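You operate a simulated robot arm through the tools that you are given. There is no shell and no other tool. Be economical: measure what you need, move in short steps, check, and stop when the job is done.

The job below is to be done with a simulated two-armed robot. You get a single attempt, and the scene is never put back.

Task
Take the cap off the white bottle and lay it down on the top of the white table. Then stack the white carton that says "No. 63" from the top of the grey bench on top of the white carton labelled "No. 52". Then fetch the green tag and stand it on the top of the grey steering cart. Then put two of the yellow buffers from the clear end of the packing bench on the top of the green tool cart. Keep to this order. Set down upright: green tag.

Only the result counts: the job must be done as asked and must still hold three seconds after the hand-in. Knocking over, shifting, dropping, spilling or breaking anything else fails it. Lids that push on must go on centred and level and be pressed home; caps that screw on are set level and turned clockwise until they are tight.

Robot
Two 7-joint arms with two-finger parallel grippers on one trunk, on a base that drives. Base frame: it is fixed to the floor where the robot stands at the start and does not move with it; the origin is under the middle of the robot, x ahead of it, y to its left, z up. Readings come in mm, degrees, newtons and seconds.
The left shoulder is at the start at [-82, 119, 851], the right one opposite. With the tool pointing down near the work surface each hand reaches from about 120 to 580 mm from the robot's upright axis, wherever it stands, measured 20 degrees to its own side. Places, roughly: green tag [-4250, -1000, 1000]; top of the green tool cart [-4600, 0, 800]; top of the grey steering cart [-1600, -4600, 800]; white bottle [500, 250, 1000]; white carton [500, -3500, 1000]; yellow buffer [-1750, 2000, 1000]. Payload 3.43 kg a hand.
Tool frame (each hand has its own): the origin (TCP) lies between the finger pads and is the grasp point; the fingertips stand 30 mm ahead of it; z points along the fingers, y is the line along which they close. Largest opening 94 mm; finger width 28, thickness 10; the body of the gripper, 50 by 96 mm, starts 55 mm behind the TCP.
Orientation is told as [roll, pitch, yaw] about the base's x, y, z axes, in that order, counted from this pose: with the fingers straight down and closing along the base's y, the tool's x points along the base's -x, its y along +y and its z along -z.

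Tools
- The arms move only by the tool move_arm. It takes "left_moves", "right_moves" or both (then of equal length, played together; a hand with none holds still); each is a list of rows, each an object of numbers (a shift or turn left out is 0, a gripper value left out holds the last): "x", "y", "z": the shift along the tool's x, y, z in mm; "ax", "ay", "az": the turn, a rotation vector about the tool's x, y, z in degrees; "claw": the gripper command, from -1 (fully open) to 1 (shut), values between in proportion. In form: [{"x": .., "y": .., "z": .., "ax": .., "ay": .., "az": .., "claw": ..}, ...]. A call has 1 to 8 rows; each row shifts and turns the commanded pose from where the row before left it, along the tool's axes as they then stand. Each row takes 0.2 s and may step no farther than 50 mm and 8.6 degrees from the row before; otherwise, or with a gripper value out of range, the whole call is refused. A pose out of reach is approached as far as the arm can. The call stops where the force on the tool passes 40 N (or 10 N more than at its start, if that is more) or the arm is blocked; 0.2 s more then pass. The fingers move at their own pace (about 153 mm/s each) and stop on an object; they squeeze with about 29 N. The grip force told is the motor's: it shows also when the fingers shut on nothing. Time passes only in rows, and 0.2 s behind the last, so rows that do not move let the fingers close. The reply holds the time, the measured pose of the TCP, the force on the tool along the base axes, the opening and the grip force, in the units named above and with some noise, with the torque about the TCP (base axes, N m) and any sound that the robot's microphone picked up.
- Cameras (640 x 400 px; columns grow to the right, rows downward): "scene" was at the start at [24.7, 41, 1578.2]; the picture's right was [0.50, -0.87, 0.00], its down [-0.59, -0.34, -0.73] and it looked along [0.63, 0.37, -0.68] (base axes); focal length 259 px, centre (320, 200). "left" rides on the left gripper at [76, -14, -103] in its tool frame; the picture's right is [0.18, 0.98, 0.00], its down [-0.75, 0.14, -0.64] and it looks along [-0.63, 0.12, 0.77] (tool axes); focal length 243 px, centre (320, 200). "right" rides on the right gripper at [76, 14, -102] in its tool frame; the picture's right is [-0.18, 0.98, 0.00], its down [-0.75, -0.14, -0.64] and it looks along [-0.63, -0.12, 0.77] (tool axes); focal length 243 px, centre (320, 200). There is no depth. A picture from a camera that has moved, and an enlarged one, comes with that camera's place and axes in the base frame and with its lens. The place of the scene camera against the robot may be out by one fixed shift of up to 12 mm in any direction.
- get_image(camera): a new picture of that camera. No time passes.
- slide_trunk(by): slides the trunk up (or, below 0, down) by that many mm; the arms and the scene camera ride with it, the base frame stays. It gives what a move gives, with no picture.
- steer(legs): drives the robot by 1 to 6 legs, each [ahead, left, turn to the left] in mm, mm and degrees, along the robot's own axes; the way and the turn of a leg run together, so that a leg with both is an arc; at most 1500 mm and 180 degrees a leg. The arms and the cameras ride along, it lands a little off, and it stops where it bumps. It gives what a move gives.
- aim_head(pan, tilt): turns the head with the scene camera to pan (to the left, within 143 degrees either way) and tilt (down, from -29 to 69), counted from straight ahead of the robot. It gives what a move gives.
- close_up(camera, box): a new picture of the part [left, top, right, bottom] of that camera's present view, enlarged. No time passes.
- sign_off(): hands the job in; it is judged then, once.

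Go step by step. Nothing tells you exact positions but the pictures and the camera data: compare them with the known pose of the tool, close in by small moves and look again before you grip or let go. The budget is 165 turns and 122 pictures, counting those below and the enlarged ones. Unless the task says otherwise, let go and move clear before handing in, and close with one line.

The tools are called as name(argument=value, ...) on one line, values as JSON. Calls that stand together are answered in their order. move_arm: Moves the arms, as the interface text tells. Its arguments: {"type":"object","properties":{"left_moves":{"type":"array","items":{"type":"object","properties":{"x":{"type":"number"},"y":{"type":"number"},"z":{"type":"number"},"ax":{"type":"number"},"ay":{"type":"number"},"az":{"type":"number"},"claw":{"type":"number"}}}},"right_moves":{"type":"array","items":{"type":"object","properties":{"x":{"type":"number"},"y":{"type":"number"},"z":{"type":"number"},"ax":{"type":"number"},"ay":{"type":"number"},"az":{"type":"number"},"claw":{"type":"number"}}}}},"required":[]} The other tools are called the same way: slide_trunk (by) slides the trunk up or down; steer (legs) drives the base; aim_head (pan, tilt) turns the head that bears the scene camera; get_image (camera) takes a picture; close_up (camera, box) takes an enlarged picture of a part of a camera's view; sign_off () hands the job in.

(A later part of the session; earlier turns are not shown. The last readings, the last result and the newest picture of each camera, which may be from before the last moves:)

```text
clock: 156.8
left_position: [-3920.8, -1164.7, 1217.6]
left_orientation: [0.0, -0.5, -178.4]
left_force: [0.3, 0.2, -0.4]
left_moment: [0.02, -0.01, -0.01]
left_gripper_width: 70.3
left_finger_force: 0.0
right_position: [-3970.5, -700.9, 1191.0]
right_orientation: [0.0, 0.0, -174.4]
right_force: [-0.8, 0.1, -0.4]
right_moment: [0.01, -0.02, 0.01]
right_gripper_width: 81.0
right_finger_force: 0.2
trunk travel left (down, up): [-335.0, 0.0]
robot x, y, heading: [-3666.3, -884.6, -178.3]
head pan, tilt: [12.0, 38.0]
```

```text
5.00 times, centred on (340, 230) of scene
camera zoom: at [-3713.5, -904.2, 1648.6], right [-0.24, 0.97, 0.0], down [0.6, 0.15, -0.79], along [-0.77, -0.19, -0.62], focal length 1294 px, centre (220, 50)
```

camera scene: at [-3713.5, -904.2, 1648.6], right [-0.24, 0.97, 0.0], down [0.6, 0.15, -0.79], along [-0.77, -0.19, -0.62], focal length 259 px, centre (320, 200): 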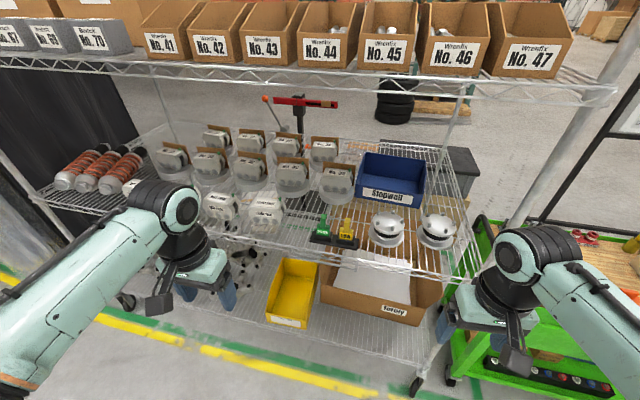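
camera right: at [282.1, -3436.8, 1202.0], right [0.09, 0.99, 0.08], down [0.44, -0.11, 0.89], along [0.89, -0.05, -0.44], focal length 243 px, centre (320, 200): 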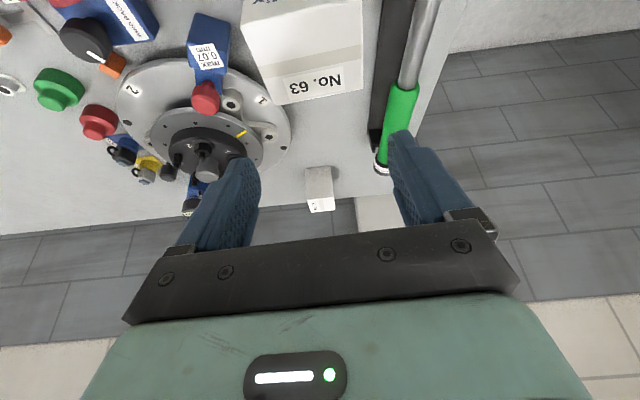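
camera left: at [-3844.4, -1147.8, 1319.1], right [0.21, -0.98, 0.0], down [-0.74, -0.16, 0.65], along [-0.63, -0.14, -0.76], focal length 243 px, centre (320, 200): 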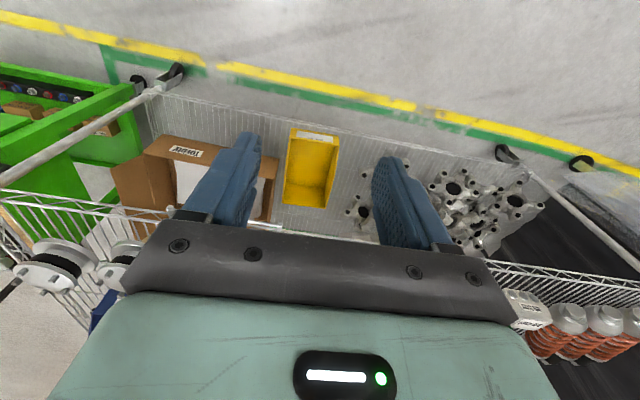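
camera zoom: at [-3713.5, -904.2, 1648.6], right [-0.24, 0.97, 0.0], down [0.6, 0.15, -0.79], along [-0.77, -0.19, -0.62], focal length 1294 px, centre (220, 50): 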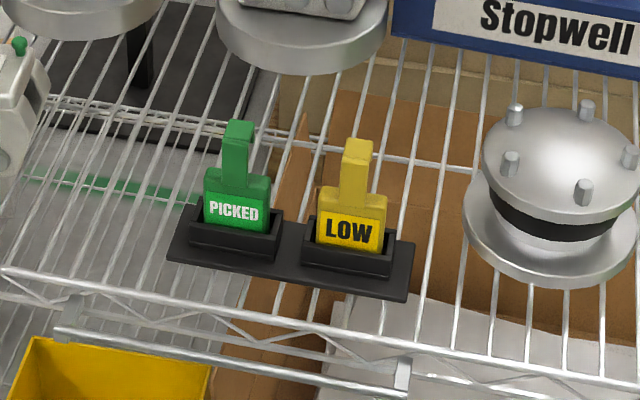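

Tag handle top ≈ [-4343,-1046,1077], aligned with the rack. Drive in, tilt the left hand and bring it above the tag.

steer(legs=[[145, 0, -1.6]])

move_arm(left_moves=[{"ay": -8, "y": -25, "claw": -0.06}, {"ay": -8, "y": -25}, {"ay": -8, "y": -25}, {"ay": -6, "y": -25}, {}])

get_image(camera="left")

```text
clock: 158.2
left_position: [-4069.2, -1158.7, 1216.1]
left_orientation: [-0.1, -0.3, 180.1]
left_force: [-0.1, 0.1, -0.2]
left_moment: [0.0, -0.03, 0.0]
left_gripper_width: 70.4
left_finger_force: 0.1
right_position: [-4106.2, -695.2, 1190.2]
right_orientation: [0.0, 0.1, -176.1]
right_force: [-0.2, 0.1, 0.6]
right_moment: [-0.01, 0.0, 0.01]
right_gripper_width: 81.0
right_finger_force: 0.0
trunk travel left (down, up): [-335.0, 0.0]
robot x, y, heading: [-3813.0, -884.6, 179.7]
head pan, tilt: [12.0, 38.0]
```

```text
clock: 159.4
left_position: [-4072.6, -1058.1, 1215.8]
left_orientation: [0.0, -30.5, -180.0]
left_force: [-0.8, 0.5, -0.5]
left_moment: [-0.02, 0.02, 0.01]
left_gripper_width: 49.7
left_finger_force: 0.1
right_position: [-4107.2, -695.6, 1189.9]
right_orientation: [0.1, 0.0, -176.1]
right_force: [-1.4, 0.0, 0.2]
right_moment: [-0.04, 0.0, 0.02]
right_gripper_width: 81.1
right_finger_force: 0.2
trunk travel left (down, up): [-335.0, 0.0]
robot x, y, heading: [-3812.0, -885.0, 179.9]
head pan, tilt: [12.0, 38.0]
```

```text
60 pictures are left
camera left: at [-3954.1, -1044.8, 1265.7], right [0.16, -0.98, -0.09], down [-0.32, -0.14, 0.94], along [-0.93, -0.12, -0.34], focal length 243 px, centre (320, 200)
```

left: 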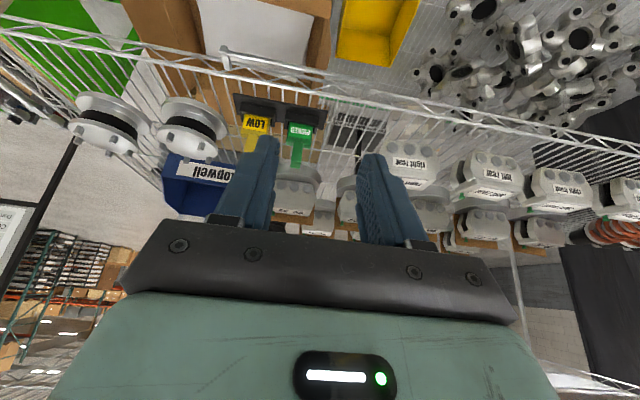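

move_arm(left_moves=[{"x": -33.2, "y": -1.5, "z": 32.3}, {"x": -33.2, "y": -1.5, "z": 32.3}, {"x": -33.2, "y": -1.5, "z": 32.3}, {"x": -33.2, "y": -1.5, "z": 32.3}, {"x": -33.2, "y": -1.5, "z": 32.3}, {}])

get_image(camera="left")

get_image(camera="scene")

```text
clock: 160.8
left_position: [-4296.7, -1052.2, 1162.8]
left_orientation: [0.1, -30.6, 180.0]
left_force: [1.1, -0.3, -0.3]
left_moment: [-0.01, 0.02, 0.0]
left_gripper_width: 49.7
left_finger_force: 0.1
right_position: [-4107.4, -695.3, 1189.8]
right_orientation: [0.0, -0.2, -176.1]
right_force: [-0.3, 0.9, 0.3]
right_moment: [0.03, 0.02, 0.01]
right_gripper_width: 81.0
right_finger_force: 0.0
trunk travel left (down, up): [-335.0, 0.0]
robot x, y, heading: [-3811.8, -885.9, 179.9]
head pan, tilt: [12.0, 38.0]
```

```text
59 pictures are left
camera left: at [-4179.9, -1038.0, 1212.9], right [0.16, -0.98, -0.09], down [-0.32, -0.14, 0.94], along [-0.93, -0.12, -0.34], focal length 243 px, centre (320, 200)
```

left: 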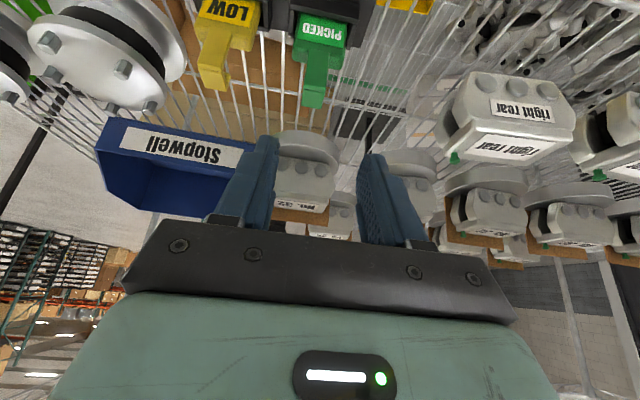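

```text
58 pictures are left
camera scene: at [-3854.9, -905.1, 1648.5], right [-0.21, 0.98, 0.0], down [0.6, 0.13, -0.79], along [-0.77, -0.16, -0.62], focal length 259 px, centre (320, 200)
```

scene: 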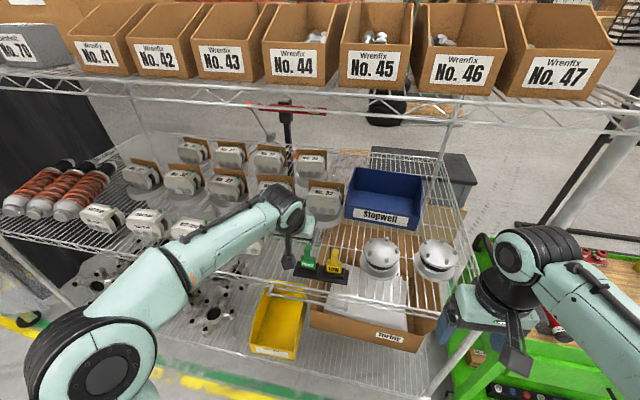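

move_arm(left_moves=[{"x": 5, "y": -2.5, "z": 35.3}, {"x": 5, "y": -2.5, "z": 35.3}, {}])

get_image(camera="left")

```text
clock: 161.6
left_position: [-4323.1, -1046.9, 1096.8]
left_orientation: [0.1, -30.4, -180.0]
left_force: [1.3, -0.5, 0.1]
left_moment: [0.03, 0.0, -0.04]
left_gripper_width: 49.7
left_finger_force: 0.1
right_position: [-4107.7, -695.3, 1190.4]
right_orientation: [0.1, -0.1, -176.1]
right_force: [-0.9, -0.8, -1.1]
right_moment: [0.0, 0.01, -0.03]
right_gripper_width: 80.9
right_finger_force: 0.1
trunk travel left (down, up): [-335.0, 0.0]
robot x, y, heading: [-3813.5, -887.9, 180.0]
head pan, tilt: [12.0, 38.0]
```

```text
57 pictures are left
camera left: at [-4206.0, -1033.4, 1147.1], right [0.16, -0.98, -0.09], down [-0.32, -0.14, 0.94], along [-0.93, -0.12, -0.34], focal length 243 px, centre (320, 200)
```

left: 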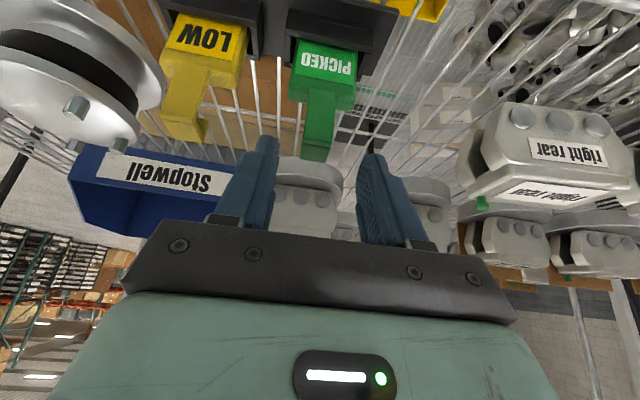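

move_arm(left_moves=[{"x": 2.5, "z": 19}, {"x": 2.5, "z": 18.5}, {}])

get_image(camera="left")

```text
clock: 162.4
left_position: [-4337.1, -1048.0, 1062.5]
left_orientation: [0.0, -30.3, 180.0]
left_force: [-0.1, -0.5, -0.4]
left_moment: [0.01, -0.03, -0.01]
left_gripper_width: 49.8
left_finger_force: 0.2
right_position: [-4108.0, -694.7, 1190.6]
right_orientation: [0.0, 0.0, -176.2]
right_force: [0.1, -0.7, 0.3]
right_moment: [0.0, 0.02, 0.04]
right_gripper_width: 81.0
right_finger_force: 0.0
trunk travel left (down, up): [-335.0, 0.0]
robot x, y, heading: [-3813.8, -889.8, 180.0]
head pan, tilt: [12.0, 38.0]
```

```text
56 pictures are left
camera left: at [-4220.1, -1034.0, 1112.7], right [0.16, -0.98, -0.09], down [-0.32, -0.14, 0.94], along [-0.93, -0.12, -0.34], focal length 243 px, centre (320, 200)
```

left: 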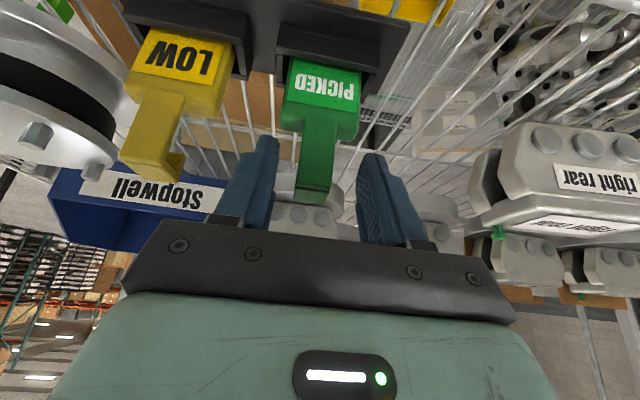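

Handle is between the fingers; close and check.

move_arm(left_moves=[{"claw": 1}, {}, {}])

get_image(camera="left")

```text
clock: 163.2
left_position: [-4337.6, -1048.5, 1062.9]
left_orientation: [0.0, -30.3, 180.0]
left_force: [-0.5, -0.4, 0.2]
left_moment: [-0.01, 0.01, -0.04]
left_gripper_width: 21.5
left_finger_force: 29.3
right_position: [-4107.6, -695.5, 1189.8]
right_orientation: [0.0, 0.0, -176.0]
right_force: [0.3, -0.1, 0.0]
right_moment: [0.04, -0.01, 0.0]
right_gripper_width: 81.0
right_finger_force: 0.2
trunk travel left (down, up): [-335.0, 0.0]
robot x, y, heading: [-3813.7, -891.8, 179.9]
head pan, tilt: [12.0, 38.0]
```

```text
55 pictures are left
camera left: at [-4220.2, -1034.1, 1112.9], right [0.16, -0.98, -0.09], down [-0.32, -0.14, 0.94], along [-0.93, -0.12, -0.34], focal length 243 px, centre (320, 200)
```

left: 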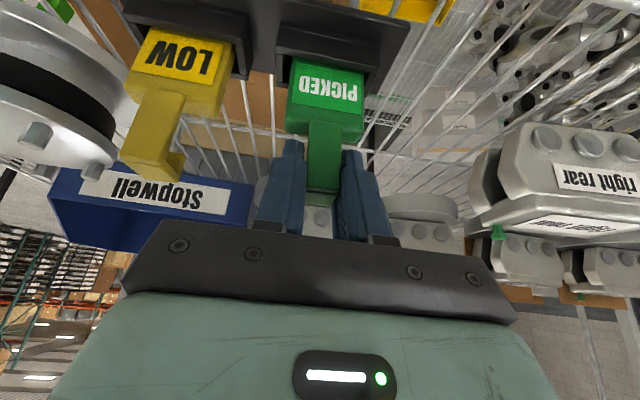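

move_arm(left_moves=[{"x": -3, "z": -5.2}, {"x": -5.1, "z": -8.6}, {"x": -10.1, "z": -17.2}, {"x": -15.2, "z": -25.8}, {"x": -15.2, "z": -25.8}, {}])

get_image(camera="left")

get_image(camera="scene")

```text
clock: 164.6
left_position: [-4338.8, -1045.8, 1158.2]
left_orientation: [0.1, -30.4, 180.0]
left_force: [0.1, 0.0, -1.3]
left_moment: [0.0, 0.02, 0.0]
left_gripper_width: 21.4
left_finger_force: 29.0
right_position: [-4107.5, -694.0, 1189.7]
right_orientation: [0.0, 0.1, -176.1]
right_force: [0.6, -0.6, 0.9]
right_moment: [0.0, 0.0, 0.0]
right_gripper_width: 81.0
right_finger_force: 0.0
trunk travel left (down, up): [-335.0, 0.0]
robot x, y, heading: [-3812.0, -885.4, 179.9]
head pan, tilt: [12.0, 38.0]
```

```text
54 pictures are left
camera left: at [-4220.7, -1032.4, 1207.9], right [0.16, -0.98, -0.09], down [-0.33, -0.14, 0.94], along [-0.93, -0.12, -0.34], focal length 243 px, centre (320, 200)
```

left: 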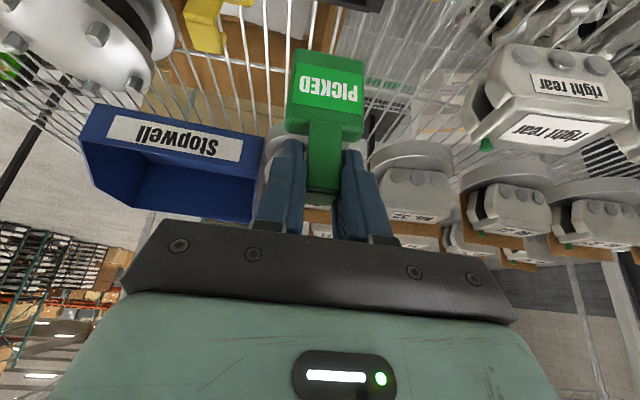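

```text
53 pictures are left
camera scene: at [-3856.0, -905.2, 1648.6], right [-0.21, 0.98, 0.0], down [0.6, 0.13, -0.79], along [-0.77, -0.16, -0.62], focal length 259 px, centre (320, 200)
```

scene: 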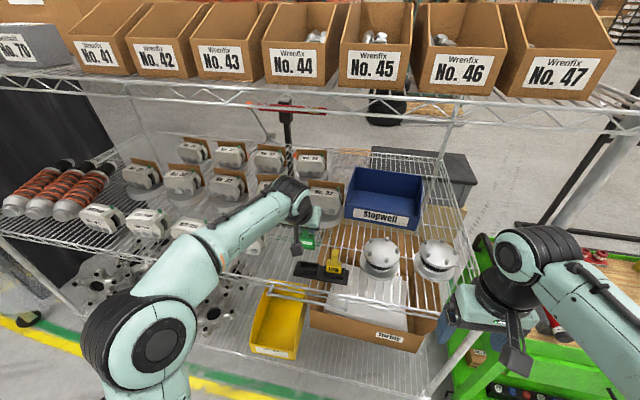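

Tag is in hand. Retract from the shelf and drive back around the frame toward the grey steering cart.

move_arm(left_moves=[{"x": -10, "z": -17}, {"x": 42, "z": -24.8}, {"x": 42, "z": -24.8}, {"x": 42, "z": -24.8}, {"x": 42, "z": -24.8}, {"x": 42, "z": -24.8}, {}])

steer(legs=[[-1112, -385, 0], [-1000, 250, 0], [-1019, 254, 0], [-81, 1196, 0]])

steer(legs=[[-40, 1000, 0], [0, 0, 51]])

aim_head(pan=0, tilt=25)

get_image(camera="scene")

```text
clock: 166.2
left_position: [-4096.7, -1046.1, 1176.1]
left_orientation: [0.0, -30.4, -180.0]
left_force: [0.4, 0.3, -0.5]
left_moment: [-0.04, 0.0, -0.01]
left_gripper_width: 21.2
left_finger_force: 29.0
right_position: [-4108.2, -694.8, 1188.9]
right_orientation: [0.0, -0.1, -176.1]
right_force: [0.0, -0.7, 0.9]
right_moment: [0.01, -0.04, 0.01]
right_gripper_width: 81.1
right_finger_force: 0.1
trunk travel left (down, up): [-335.0, 0.0]
robot x, y, heading: [-3814.4, -888.5, 180.1]
head pan, tilt: [12.0, 38.0]
```

```text
clock: 192.5
left_position: [-828.8, -2352.3, 1176.7]
left_orientation: [0.0, -30.4, -176.9]
left_force: [0.7, 0.6, -0.7]
left_moment: [0.02, -0.03, 0.0]
left_gripper_width: 21.3
left_finger_force: 28.9
right_position: [-862.1, -2004.6, 1190.7]
right_orientation: [0.0, 0.0, -172.9]
right_force: [0.0, -0.4, 0.6]
right_moment: [-0.02, -0.06, 0.01]
right_gripper_width: 80.5
right_finger_force: 0.1
trunk travel left (down, up): [-335.0, 0.0]
robot x, y, heading: [-556.1, -2177.9, -176.7]
head pan, tilt: [12.0, 38.0]
```

```text
clock: 204.0
left_position: [-480.6, -3508.5, 1176.5]
left_orientation: [-0.1, -30.4, -124.6]
left_force: [0.1, 1.3, -0.5]
left_moment: [0.01, 0.01, 0.0]
left_gripper_width: 21.2
left_finger_force: 29.5
right_position: [-777.3, -3321.0, 1190.0]
right_orientation: [0.0, 0.0, -120.8]
right_force: [-0.2, 0.4, -0.4]
right_moment: [-0.02, 0.01, -0.01]
right_gripper_width: 80.8
right_finger_force: 0.1
trunk travel left (down, up): [-335.0, 0.0]
robot x, y, heading: [-453.1, -3187.4, -124.7]
head pan, tilt: [12.0, 38.0]
```

```text
clock: 204.8
left_position: [-480.1, -3507.5, 1176.2]
left_orientation: [0.0, -30.5, -124.6]
left_force: [0.3, -0.1, -0.5]
left_moment: [-0.01, 0.0, -0.01]
left_gripper_width: 21.5
left_finger_force: 29.1
right_position: [-776.9, -3321.0, 1192.0]
right_orientation: [0.1, 0.1, -120.7]
right_force: [-0.8, -0.2, 0.1]
right_moment: [0.01, 0.01, 0.01]
right_gripper_width: 80.9
right_finger_force: 0.0
trunk travel left (down, up): [-335.0, 0.0]
robot x, y, heading: [-448.2, -3188.0, -124.8]
head pan, tilt: [0.0, 25.0]
```

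```text
52 pictures are left
camera scene: at [-481.1, -3226.2, 1668.8], right [-0.82, 0.57, 0.0], down [0.24, 0.35, -0.91], along [-0.51, -0.75, -0.42], focal length 259 px, centre (320, 200)
```

scene: 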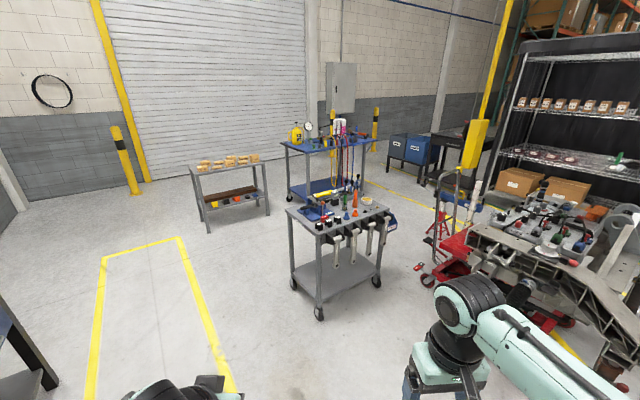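

close_up(camera="scene", box=[270, 170, 410, 260])

```text
4.44 times, centred on (340, 215) of scene
camera zoom: at [-481.1, -3226.2, 1668.8], right [-0.82, 0.57, 0.0], down [0.24, 0.35, -0.91], along [-0.51, -0.75, -0.42], focal length 1150 px, centre (231, 133)
```

zoom: 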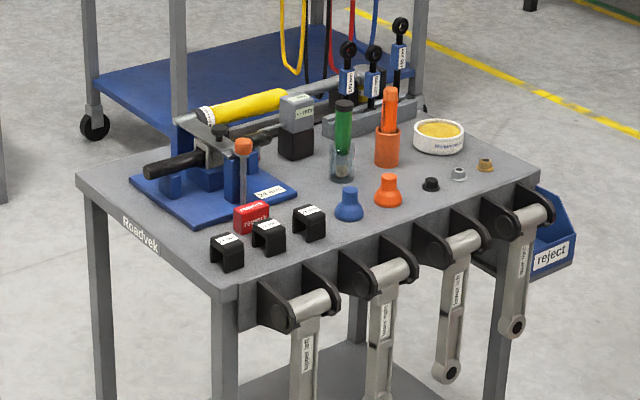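

The grey cart top spans about x -1850…-1220, y -4783…-4338; there is a free strip near the front edge around [-1550,-4378]. Turn to face -y and approach.

steer(legs=[[0, 0, 34.8], [562, -1182, 0]])

aim_head(pan=5, tilt=45)

get_image(camera="scene")

```text
clock: 216.3
left_position: [-1437.8, -4037.7, 1176.0]
left_orientation: [-0.2, -30.5, -88.2]
left_force: [-0.8, -0.4, -0.4]
left_moment: [-0.03, 0.02, 0.0]
left_gripper_width: 21.3
left_finger_force: 29.4
right_position: [-1787.4, -4061.0, 1190.1]
right_orientation: [-0.2, 0.0, -84.4]
right_force: [0.2, 0.3, 0.3]
right_moment: [0.02, 0.0, -0.01]
right_gripper_width: 80.9
right_finger_force: 0.1
trunk travel left (down, up): [-335.0, 0.0]
robot x, y, heading: [-1608.3, -3757.0, -88.1]
head pan, tilt: [0.0, 25.0]
stopped in leg 2: the robot was blocked; the commanded pose is now the measured one
```

```text
clock: 217.2
left_position: [-1437.7, -4037.0, 1177.0]
left_orientation: [-0.3, -30.4, -88.2]
left_force: [0.5, 0.3, -0.7]
left_moment: [0.01, -0.01, 0.0]
left_gripper_width: 21.4
left_finger_force: 29.1
right_position: [-1787.8, -4060.5, 1189.6]
right_orientation: [-0.3, 0.0, -84.4]
right_force: [-0.6, -0.1, -0.7]
right_moment: [0.02, -0.03, 0.02]
right_gripper_width: 80.6
right_finger_force: 0.1
trunk travel left (down, up): [-335.0, 0.0]
robot x, y, heading: [-1608.1, -3760.1, -88.5]
head pan, tilt: [5.0, 45.0]
```

```text
50 pictures are left
camera scene: at [-1598.2, -3797.3, 1638.3], right [-0.99, -0.12, 0.0], down [-0.08, 0.7, -0.71], along [0.08, -0.7, -0.71], focal length 259 px, centre (320, 200)
```

scene: 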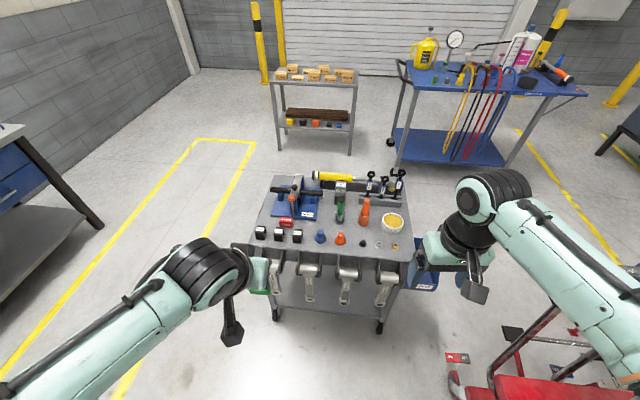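

Something blocked the last centimetres; I'll look to the right side to see what.

aim_head(pan=-80, tilt=50)

get_image(camera="scene")

```text
clock: 218.8
left_position: [-1437.7, -4037.1, 1177.0]
left_orientation: [-0.2, -30.6, -88.1]
left_force: [-0.2, -0.7, -0.8]
left_moment: [0.0, -0.01, -0.02]
left_gripper_width: 21.3
left_finger_force: 28.6
right_position: [-1787.9, -4060.9, 1190.4]
right_orientation: [-0.2, 0.0, -84.3]
right_force: [0.3, -0.5, 0.1]
right_moment: [-0.05, 0.0, -0.03]
right_gripper_width: 80.8
right_finger_force: 0.0
trunk travel left (down, up): [-335.0, 0.0]
robot x, y, heading: [-1606.4, -3761.8, -88.2]
head pan, tilt: [-80.0, 50.0]
```

```text
49 pictures are left
camera scene: at [-1683.0, -3732.1, 1631.6], right [-0.2, 0.98, 0.0], down [0.75, 0.16, -0.64], along [-0.63, -0.13, -0.76], focal length 259 px, centre (320, 200)
```

scene: 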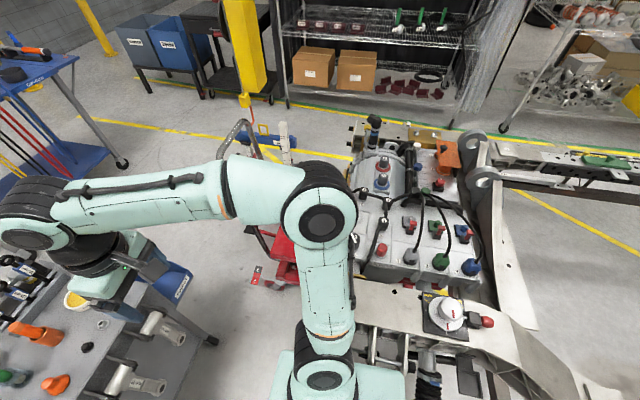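

The frame's end is close to the right elbow. Shift left and forward a bit, then look at the cart top.

steer(legs=[[0, 60, 0], [90, 0, -1.8]])

aim_head(pan=0, tilt=50)

get_image(camera="scene")

get_image(camera="left")

```text
clock: 220.7
left_position: [-1386.4, -4131.1, 1176.5]
left_orientation: [0.0, -30.4, -90.0]
left_force: [-0.1, 0.0, 0.0]
left_moment: [0.02, -0.03, -0.01]
left_gripper_width: 21.1
left_finger_force: 28.7
right_position: [-1737.5, -4143.1, 1190.5]
right_orientation: [-0.1, 0.0, -86.2]
right_force: [-0.1, -0.8, 0.4]
right_moment: [-0.01, 0.01, 0.0]
right_gripper_width: 80.8
right_finger_force: 0.1
trunk travel left (down, up): [-335.0, 0.0]
robot x, y, heading: [-1544.0, -3850.3, -90.0]
head pan, tilt: [-80.0, 50.0]
```

```text
clock: 222.2
left_position: [-1387.8, -4132.2, 1176.6]
left_orientation: [0.1, -30.4, -90.0]
left_force: [0.4, -0.1, 0.1]
left_moment: [0.02, 0.0, 0.01]
left_gripper_width: 21.4
left_finger_force: 28.9
right_position: [-1737.4, -4144.7, 1188.7]
right_orientation: [0.0, 0.1, -86.2]
right_force: [0.8, 0.5, -0.7]
right_moment: [-0.02, 0.02, 0.02]
right_gripper_width: 80.7
right_finger_force: 0.1
trunk travel left (down, up): [-335.0, 0.0]
robot x, y, heading: [-1542.2, -3845.9, -89.7]
head pan, tilt: [0.0, 50.0]
```

```text
48 pictures are left
camera scene: at [-1548.1, -3883.2, 1631.4], right [-1.0, 0.0, 0.0], down [0.0, 0.77, -0.64], along [0.0, -0.64, -0.77], focal length 259 px, centre (320, 200)
```

scene: 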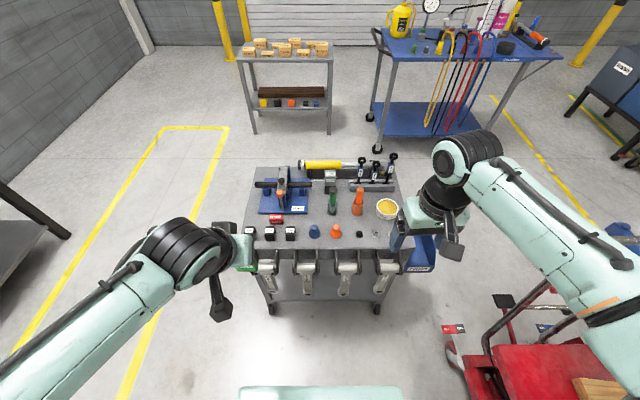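

```text
47 pictures are left
camera left: at [-1401.1, -4014.2, 1226.8], right [0.98, 0.16, -0.09], down [0.14, -0.32, 0.94], along [0.12, -0.93, -0.34], focal length 243 px, centre (320, 200)
```

left: 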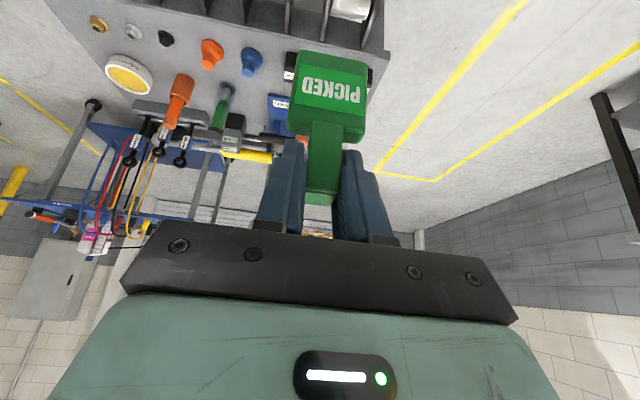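

close_up(camera="scene", box=[230, 160, 420, 270])

close_up(camera="left", box=[80, 0, 400, 200])

```text
3.37 times, centred on (325, 215) of scene
camera zoom: at [-1548.1, -3883.2, 1631.4], right [-1.0, 0.0, 0.0], down [0.0, 0.77, -0.64], along [0.0, -0.64, -0.77], focal length 872 px, centre (303, 150)
```

zoom: 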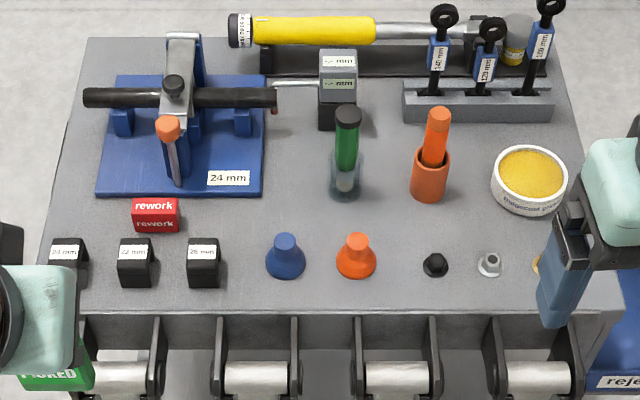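

```text
2.00 times, centred on (240, 100) of left
camera zoom: at [-1401.1, -4014.2, 1226.8], right [0.98, 0.16, -0.09], down [0.14, -0.32, 0.94], along [0.12, -0.93, -0.34], focal length 485 px, centre (480, 400)
```

zoom: 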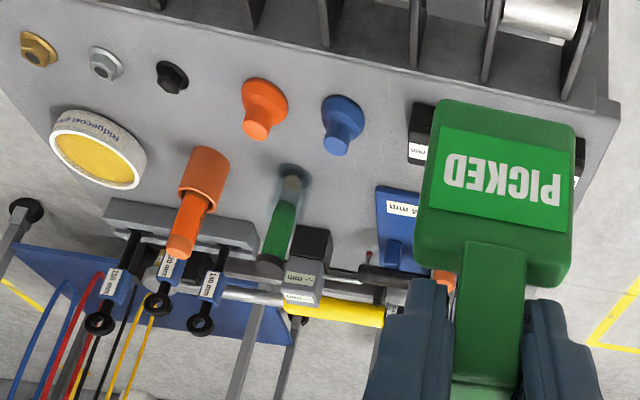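

There is a clear patch between the blue plate, saddles and green bottle around [-1515,-4500]. Drive a bit nearer and bring the tag over it.

steer(legs=[[95, 0, 0]])

move_arm(left_moves=[{"x": -29.3, "y": -21, "z": 17.3}, {"x": -29.3, "y": -21, "z": 17.3}, {"x": -29.3, "y": -21, "z": 17.3}, {"x": -29.3, "y": -21, "z": 17.3}, {"x": -29.3, "y": -21, "z": 17.3}, {"x": -29.3, "y": -21, "z": 17.3}, {}])

get_image(camera="left")

close_up(camera="scene", box=[220, 160, 420, 290])

```text
clock: 223.3
left_position: [-1386.6, -4225.6, 1176.2]
left_orientation: [0.0, -30.4, -90.0]
left_force: [-0.4, -0.5, 0.5]
left_moment: [0.01, -0.01, 0.03]
left_gripper_width: 21.4
left_finger_force: 28.6
right_position: [-1736.3, -4238.9, 1190.9]
right_orientation: [0.0, 0.0, -86.0]
right_force: [0.9, -0.1, -0.3]
right_moment: [0.01, -0.01, -0.01]
right_gripper_width: 81.0
right_finger_force: 0.1
trunk travel left (down, up): [-335.0, 0.0]
robot x, y, heading: [-1547.1, -3947.8, -89.8]
head pan, tilt: [0.0, 50.0]
```

```text
clock: 224.9
left_position: [-1514.3, -4430.7, 1177.1]
left_orientation: [0.1, -30.5, -90.1]
left_force: [0.3, -0.3, 0.1]
left_moment: [0.02, -0.01, 0.0]
left_gripper_width: 21.0
left_finger_force: 28.9
right_position: [-1736.8, -4240.2, 1190.0]
right_orientation: [-0.1, 0.0, -86.2]
right_force: [0.4, -0.2, 0.1]
right_moment: [-0.01, 0.05, 0.02]
right_gripper_width: 80.9
right_finger_force: 0.1
trunk travel left (down, up): [-335.0, 0.0]
robot x, y, heading: [-1543.4, -3945.7, -90.0]
head pan, tilt: [0.0, 50.0]
```

```text
44 pictures are left
camera left: at [-1528.8, -4313.9, 1227.2], right [0.98, 0.16, -0.09], down [0.14, -0.32, 0.94], along [0.12, -0.93, -0.34], focal length 243 px, centre (320, 200)
```

left: 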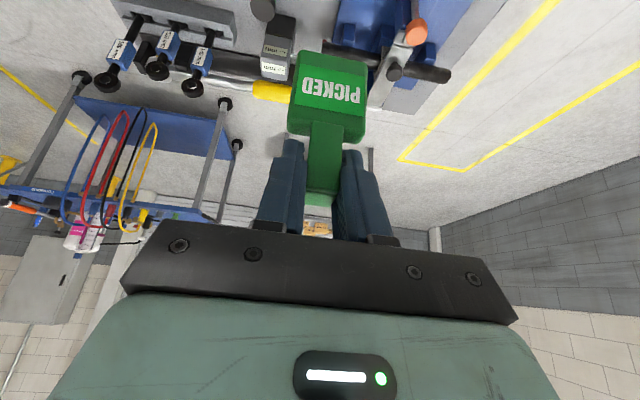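

```text
3.08 times, centred on (320, 225) of scene
camera zoom: at [-1547.4, -3978.1, 1631.4], right [-1.0, 0.0, 0.0], down [0.0, 0.77, -0.64], along [0.0, -0.64, -0.77], focal length 796 px, centre (320, 123)
```

zoom: 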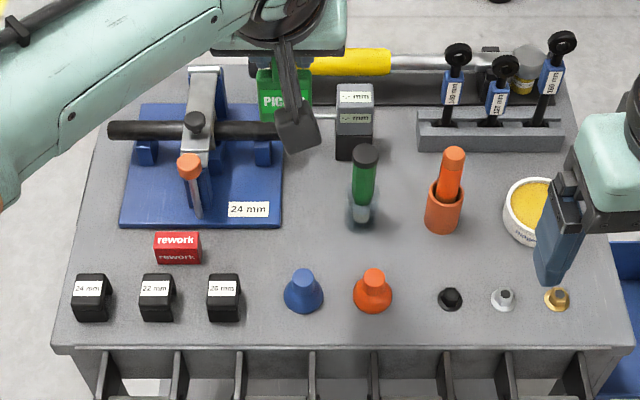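

move_arm(left_moves=[{"x": 15.4, "y": 0.5, "z": 40.6}, {"x": 15.4, "y": 0.5, "z": 40.6}, {"x": 15.4, "y": 0.5, "z": 40.6}, {"x": 15.4, "y": 0.5, "z": 40.6}, {"x": 15.4, "y": 0.5, "z": 40.6}, {}])

close_up(camera="scene", box=[220, 160, 420, 290])

get_image(camera="left")

```text
clock: 226.3
left_position: [-1508.4, -4466.9, 961.8]
left_orientation: [0.0, -30.4, -90.0]
left_force: [0.7, -0.6, 0.2]
left_moment: [-0.01, -0.03, -0.01]
left_gripper_width: 21.3
left_finger_force: 28.7
right_position: [-1737.5, -4241.1, 1190.2]
right_orientation: [-0.1, -0.1, -86.1]
right_force: [0.3, -0.5, 0.3]
right_moment: [0.01, 0.04, -0.03]
right_gripper_width: 80.8
right_finger_force: 0.1
trunk travel left (down, up): [-335.0, 0.0]
robot x, y, heading: [-1545.8, -3942.5, -90.0]
head pan, tilt: [0.0, 50.0]
```

```text
3.08 times, centred on (320, 225) of scene
camera zoom: at [-1547.9, -3978.5, 1631.4], right [-1.0, 0.0, 0.0], down [0.0, 0.77, -0.64], along [0.0, -0.64, -0.77], focal length 796 px, centre (320, 123)
```

zoom: 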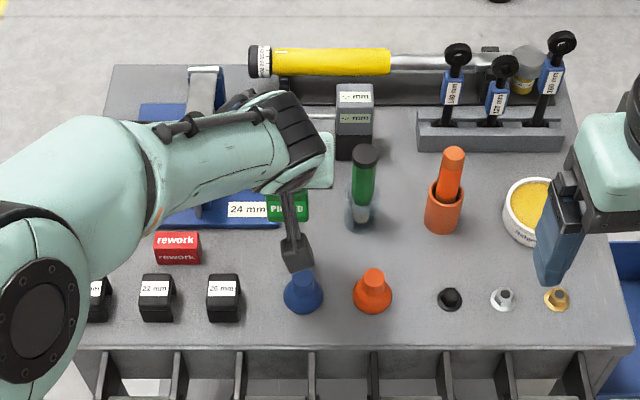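

```text
41 pictures are left
camera left: at [-1523.6, -4350.0, 1011.9], right [0.98, 0.16, -0.09], down [0.14, -0.32, 0.94], along [0.12, -0.93, -0.34], focal length 243 px, centre (320, 200)
```

left: 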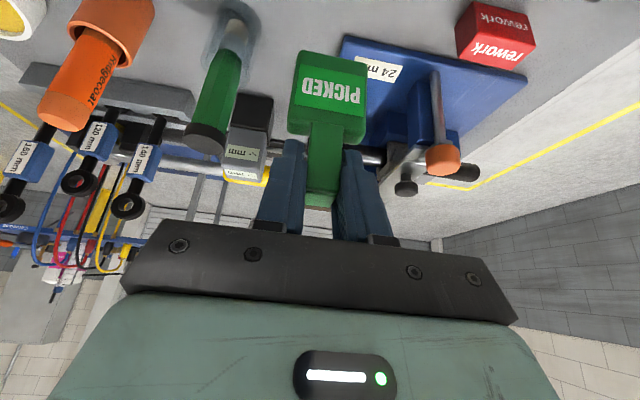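

Cart top ≈ 797. I'll shift to x≈-1525, y≈-4465 and descend slowly until contact.

move_arm(left_moves=[{"x": 1.7, "y": -16.6, "z": -1}, {"x": 17, "z": 28.9}, {"x": 15, "z": 25}, {}])

get_image(camera="left")

close_up(camera="scene", box=[220, 160, 420, 290])

```text
clock: 227.3
left_position: [-1527.6, -4465.5, 899.3]
left_orientation: [-0.1, -30.5, -90.0]
left_force: [0.3, -0.1, -0.7]
left_moment: [0.01, -0.02, 0.0]
left_gripper_width: 21.4
left_finger_force: 28.8
right_position: [-1737.1, -4240.1, 1190.4]
right_orientation: [-0.1, 0.0, -86.0]
right_force: [0.3, 0.4, -1.0]
right_moment: [0.0, 0.0, 0.02]
right_gripper_width: 80.7
right_finger_force: 0.1
trunk travel left (down, up): [-335.0, 0.0]
robot x, y, heading: [-1548.0, -3945.1, -90.1]
head pan, tilt: [0.0, 50.0]
```

```text
40 pictures are left
camera left: at [-1541.2, -4348.2, 948.9], right [0.98, 0.16, -0.09], down [0.14, -0.32, 0.94], along [0.12, -0.93, -0.34], focal length 243 px, centre (320, 200)
```

left: 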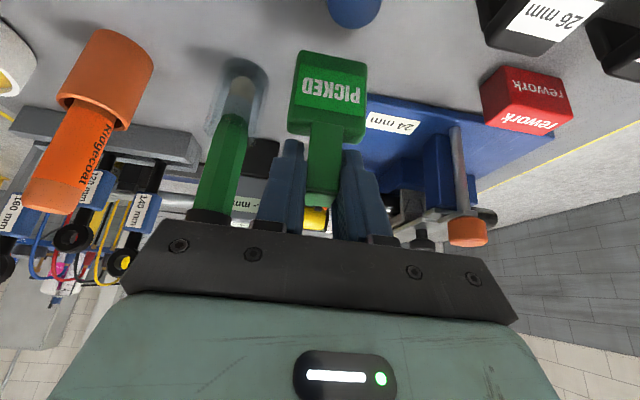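

```text
3.08 times, centred on (320, 225) of scene
camera zoom: at [-1547.8, -3978.7, 1631.4], right [-1.0, 0.0, 0.0], down [0.0, 0.77, -0.64], along [0.0, -0.64, -0.77], focal length 796 px, centre (320, 123)
```

zoom: 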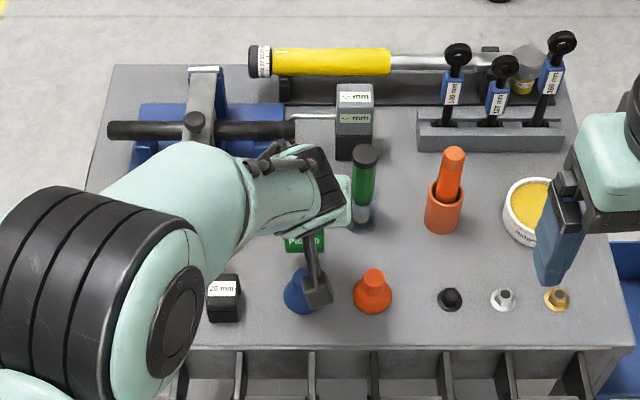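

move_arm(left_moves=[{"x": 2, "z": 3.4}, {"x": 2, "z": 3.4}, {"x": 1, "z": 1.7}, {"x": 1, "z": 1.7}, {}])

```text
clock: 228.5
left_position: [-1527.0, -4466.1, 887.8]
left_orientation: [-0.1, -30.6, -90.1]
left_force: [-0.2, 0.8, -1.5]
left_moment: [-0.02, -0.03, 0.0]
left_gripper_width: 21.2
left_finger_force: 29.5
right_position: [-1737.4, -4239.6, 1190.1]
right_orientation: [0.1, -0.1, -86.1]
right_force: [-1.4, -0.3, 0.3]
right_moment: [0.01, -0.02, 0.0]
right_gripper_width: 80.9
right_finger_force: 0.1
trunk travel left (down, up): [-335.0, 0.0]
robot x, y, heading: [-1545.6, -3946.2, -89.8]
head pan, tilt: [0.0, 50.0]
```

move_arm(left_moves=[{"x": 1, "z": 1.7}, {"x": 1, "z": 1.7}, {"x": 1, "z": 1.7}, {}])

get_image(camera="left")

```text
clock: 229.5
left_position: [-1526.9, -4465.9, 881.4]
left_orientation: [0.0, -30.5, -90.0]
left_force: [-0.9, 0.1, -0.3]
left_moment: [-0.01, 0.0, -0.03]
left_gripper_width: 21.1
left_finger_force: 28.9
right_position: [-1735.4, -4240.5, 1189.7]
right_orientation: [0.0, 0.1, -86.1]
right_force: [-0.6, 0.4, 1.2]
right_moment: [0.02, 0.01, 0.01]
right_gripper_width: 81.1
right_finger_force: 0.0
trunk travel left (down, up): [-335.0, 0.0]
robot x, y, heading: [-1546.7, -3944.2, -90.1]
head pan, tilt: [0.0, 50.0]
```

```text
38 pictures are left
camera left: at [-1541.6, -4348.4, 931.7], right [0.98, 0.16, -0.09], down [0.14, -0.32, 0.94], along [0.12, -0.93, -0.34], focal length 243 px, centre (320, 200)
```

left: 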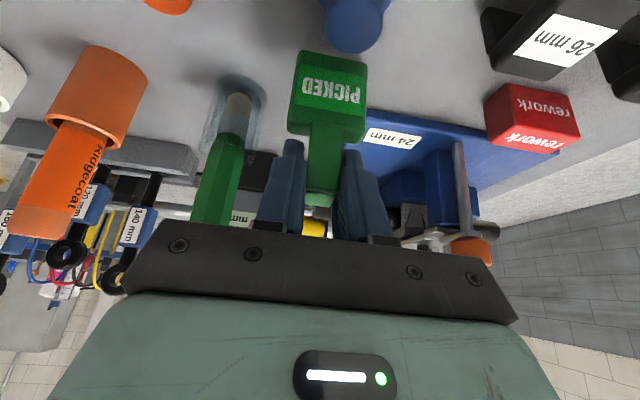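

move_arm(left_moves=[{"x": 1, "z": 1.7}, {"x": 1, "z": 1.7}, {"x": 1, "z": 1.7}, {}])

```text
clock: 230.5
left_position: [-1525.8, -4464.9, 876.4]
left_orientation: [0.0, -30.4, -90.0]
left_force: [0.0, 0.3, -0.1]
left_moment: [0.03, -0.03, -0.01]
left_gripper_width: 21.2
left_finger_force: 29.1
right_position: [-1736.9, -4241.1, 1190.3]
right_orientation: [0.1, 0.0, -86.0]
right_force: [0.0, -0.4, -0.2]
right_moment: [-0.03, 0.0, 0.01]
right_gripper_width: 80.8
right_finger_force: 0.1
trunk travel left (down, up): [-335.0, 0.0]
robot x, y, heading: [-1543.9, -3944.7, -90.0]
head pan, tilt: [0.0, 50.0]
```

move_arm(left_moves=[{"x": 1, "z": 1.7}, {"x": 1, "z": 1.7}, {"x": 1, "z": 1.7}, {}])

get_image(camera="left")

```text
clock: 231.5
left_position: [-1527.7, -4465.9, 869.9]
left_orientation: [-0.1, -30.6, -90.0]
left_force: [0.6, 0.0, -0.3]
left_moment: [0.02, -0.04, 0.0]
left_gripper_width: 21.3
left_finger_force: 29.0
right_position: [-1736.9, -4240.2, 1189.0]
right_orientation: [0.0, 0.0, -86.1]
right_force: [-0.4, -0.1, -0.2]
right_moment: [0.0, -0.03, 0.01]
right_gripper_width: 80.8
right_finger_force: 0.1
trunk travel left (down, up): [-335.0, 0.0]
robot x, y, heading: [-1546.8, -3945.6, -90.0]
head pan, tilt: [0.0, 50.0]
```

```text
37 pictures are left
camera left: at [-1541.5, -4348.1, 920.4], right [0.98, 0.16, -0.09], down [0.14, -0.32, 0.94], along [0.12, -0.93, -0.34], focal length 243 px, centre (320, 200)
```

left: 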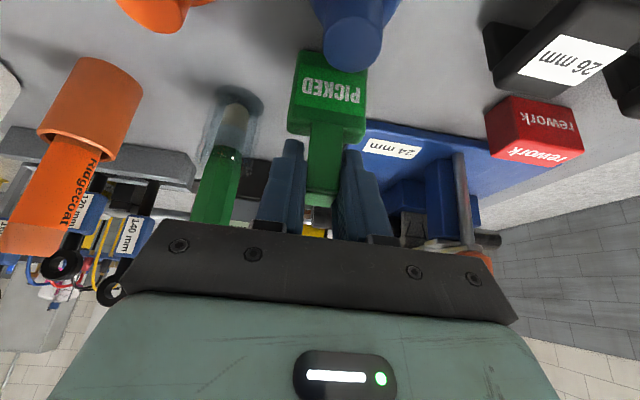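

move_arm(left_moves=[{"x": 1, "z": 1.7}, {"x": 1, "z": 1.7}, {"x": 1, "z": 1.7}, {"x": 1, "z": 1.7}, {"x": 1, "z": 1.7}, {}])

get_image(camera="left")

```text
clock: 232.7
left_position: [-1528.2, -4468.3, 868.7]
left_orientation: [-0.5, -31.3, -89.9]
left_force: [1.3, 3.4, 16.8]
left_moment: [0.31, -0.18, 0.01]
left_gripper_width: 21.4
left_finger_force: 28.8
right_position: [-1736.6, -4238.4, 1190.5]
right_orientation: [-0.1, -0.2, -86.1]
right_force: [0.9, 0.3, -0.4]
right_moment: [0.02, -0.01, 0.0]
right_gripper_width: 80.7
right_finger_force: 0.2
trunk travel left (down, up): [-335.0, 0.0]
robot x, y, heading: [-1549.1, -3948.9, -89.8]
head pan, tilt: [0.0, 50.0]
stopped in row 5 (left hand): the force on the tool passed its limit at 43 N (the readings are from after the stop); the commanded pose is now the measured one
```

```text
36 pictures are left
camera left: at [-1541.8, -4350.1, 916.6], right [0.98, 0.16, -0.1], down [0.15, -0.31, 0.94], along [0.11, -0.94, -0.33], focal length 243 px, centre (320, 200)
```

left: 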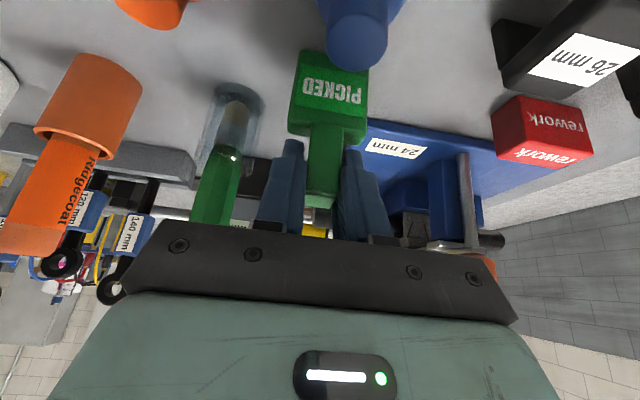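

Contact. Ease the force, level, release and withdraw upward.

move_arm(left_moves=[{"x": -0.6, "z": -1, "ay": 0.8}, {}, {"claw": 0.3}, {"claw": 0.1}, {}])

get_image(camera="left")

```text
clock: 233.9
left_position: [-1528.4, -4468.1, 868.6]
left_orientation: [-0.5, -30.3, -89.8]
left_force: [-5.3, -1.1, 19.9]
left_moment: [-0.1, 0.07, -0.04]
left_gripper_width: 38.8
left_finger_force: 0.0
right_position: [-1736.8, -4240.2, 1190.3]
right_orientation: [0.0, -0.2, -86.1]
right_force: [0.1, 0.2, -0.1]
right_moment: [0.01, -0.01, -0.01]
right_gripper_width: 80.9
right_finger_force: 0.1
trunk travel left (down, up): [-335.0, 0.0]
robot x, y, heading: [-1544.5, -3942.9, -90.1]
head pan, tilt: [0.0, 50.0]
```

```text
35 pictures are left
camera left: at [-1542.4, -4350.0, 918.5], right [0.98, 0.16, -0.1], down [0.15, -0.33, 0.93], along [0.11, -0.93, -0.34], focal length 243 px, centre (320, 200)
```

left: 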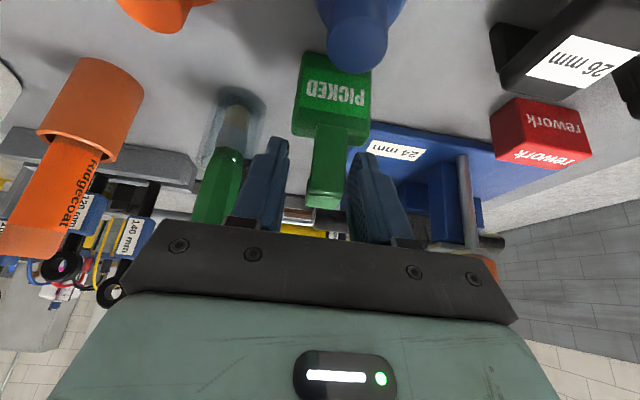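

move_arm(left_moves=[{"x": -1, "z": -1.7}, {"x": -1, "z": -1.7}, {}])

get_image(camera="left")

```text
clock: 234.7
left_position: [-1525.7, -4466.7, 870.2]
left_orientation: [-0.1, -30.0, -89.9]
left_force: [0.7, 0.9, 0.0]
left_moment: [-0.02, 0.05, -0.01]
left_gripper_width: 42.2
left_finger_force: 0.1
right_position: [-1736.8, -4240.5, 1190.3]
right_orientation: [0.0, 0.0, -86.1]
right_force: [-0.7, -0.1, -0.1]
right_moment: [0.02, -0.02, 0.02]
right_gripper_width: 80.9
right_finger_force: 0.1
trunk travel left (down, up): [-335.0, 0.0]
robot x, y, heading: [-1543.8, -3947.0, -89.8]
head pan, tilt: [0.0, 50.0]
```

```text
34 pictures are left
camera left: at [-1540.1, -4349.4, 920.2], right [0.98, 0.16, -0.09], down [0.14, -0.33, 0.93], along [0.12, -0.93, -0.35], focal length 243 px, centre (320, 200)
```

left: 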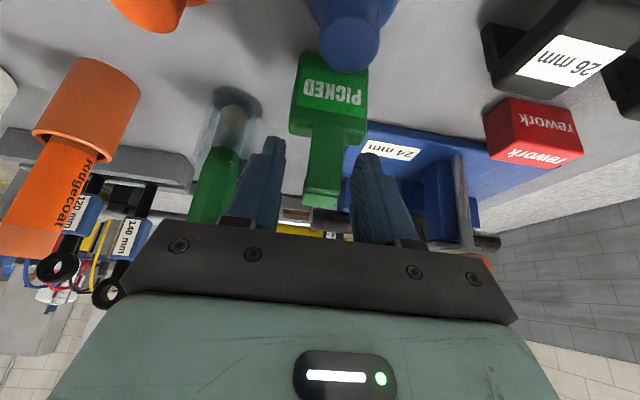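

move_arm(left_moves=[{"x": -5.1, "z": -8.6}, {"x": -10.1, "z": -17.2}, {"x": -15.2, "z": -25.8}, {"x": -15.2, "z": -25.8}, {"x": -20, "z": -34}, {"x": -20, "z": -34}, {}])

get_image(camera="left")

close_up(camera="scene", box=[220, 160, 420, 290])

```text
clock: 236.3
left_position: [-1525.6, -4467.9, 1039.6]
left_orientation: [-0.3, -30.2, -90.0]
left_force: [-0.2, 0.2, -0.4]
left_moment: [0.0, 0.01, 0.01]
left_gripper_width: 42.5
left_finger_force: 0.2
right_position: [-1738.3, -4240.3, 1191.4]
right_orientation: [0.0, 0.0, -86.2]
right_force: [0.4, 1.1, 0.4]
right_moment: [-0.03, -0.02, -0.01]
right_gripper_width: 80.9
right_finger_force: 0.0
trunk travel left (down, up): [-335.0, 0.0]
robot x, y, heading: [-1545.6, -3946.8, -89.9]
head pan, tilt: [0.0, 50.0]
```

```text
33 pictures are left
camera left: at [-1539.9, -4350.3, 1089.4], right [0.98, 0.16, -0.1], down [0.14, -0.33, 0.93], along [0.11, -0.93, -0.35], focal length 243 px, centre (320, 200)
```

left: 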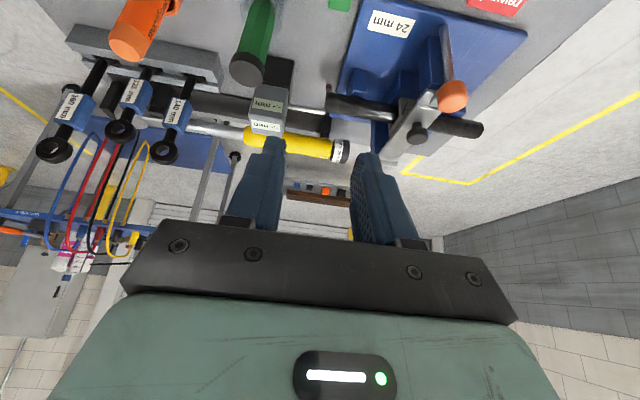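

```text
3.08 times, centred on (320, 225) of scene
camera zoom: at [-1548.3, -3979.0, 1631.4], right [-1.0, 0.0, 0.0], down [0.0, 0.77, -0.64], along [0.0, -0.64, -0.77], focal length 796 px, centre (320, 123)
```

zoom: 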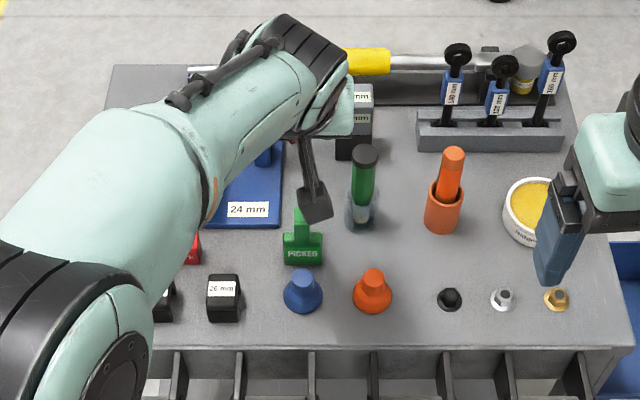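

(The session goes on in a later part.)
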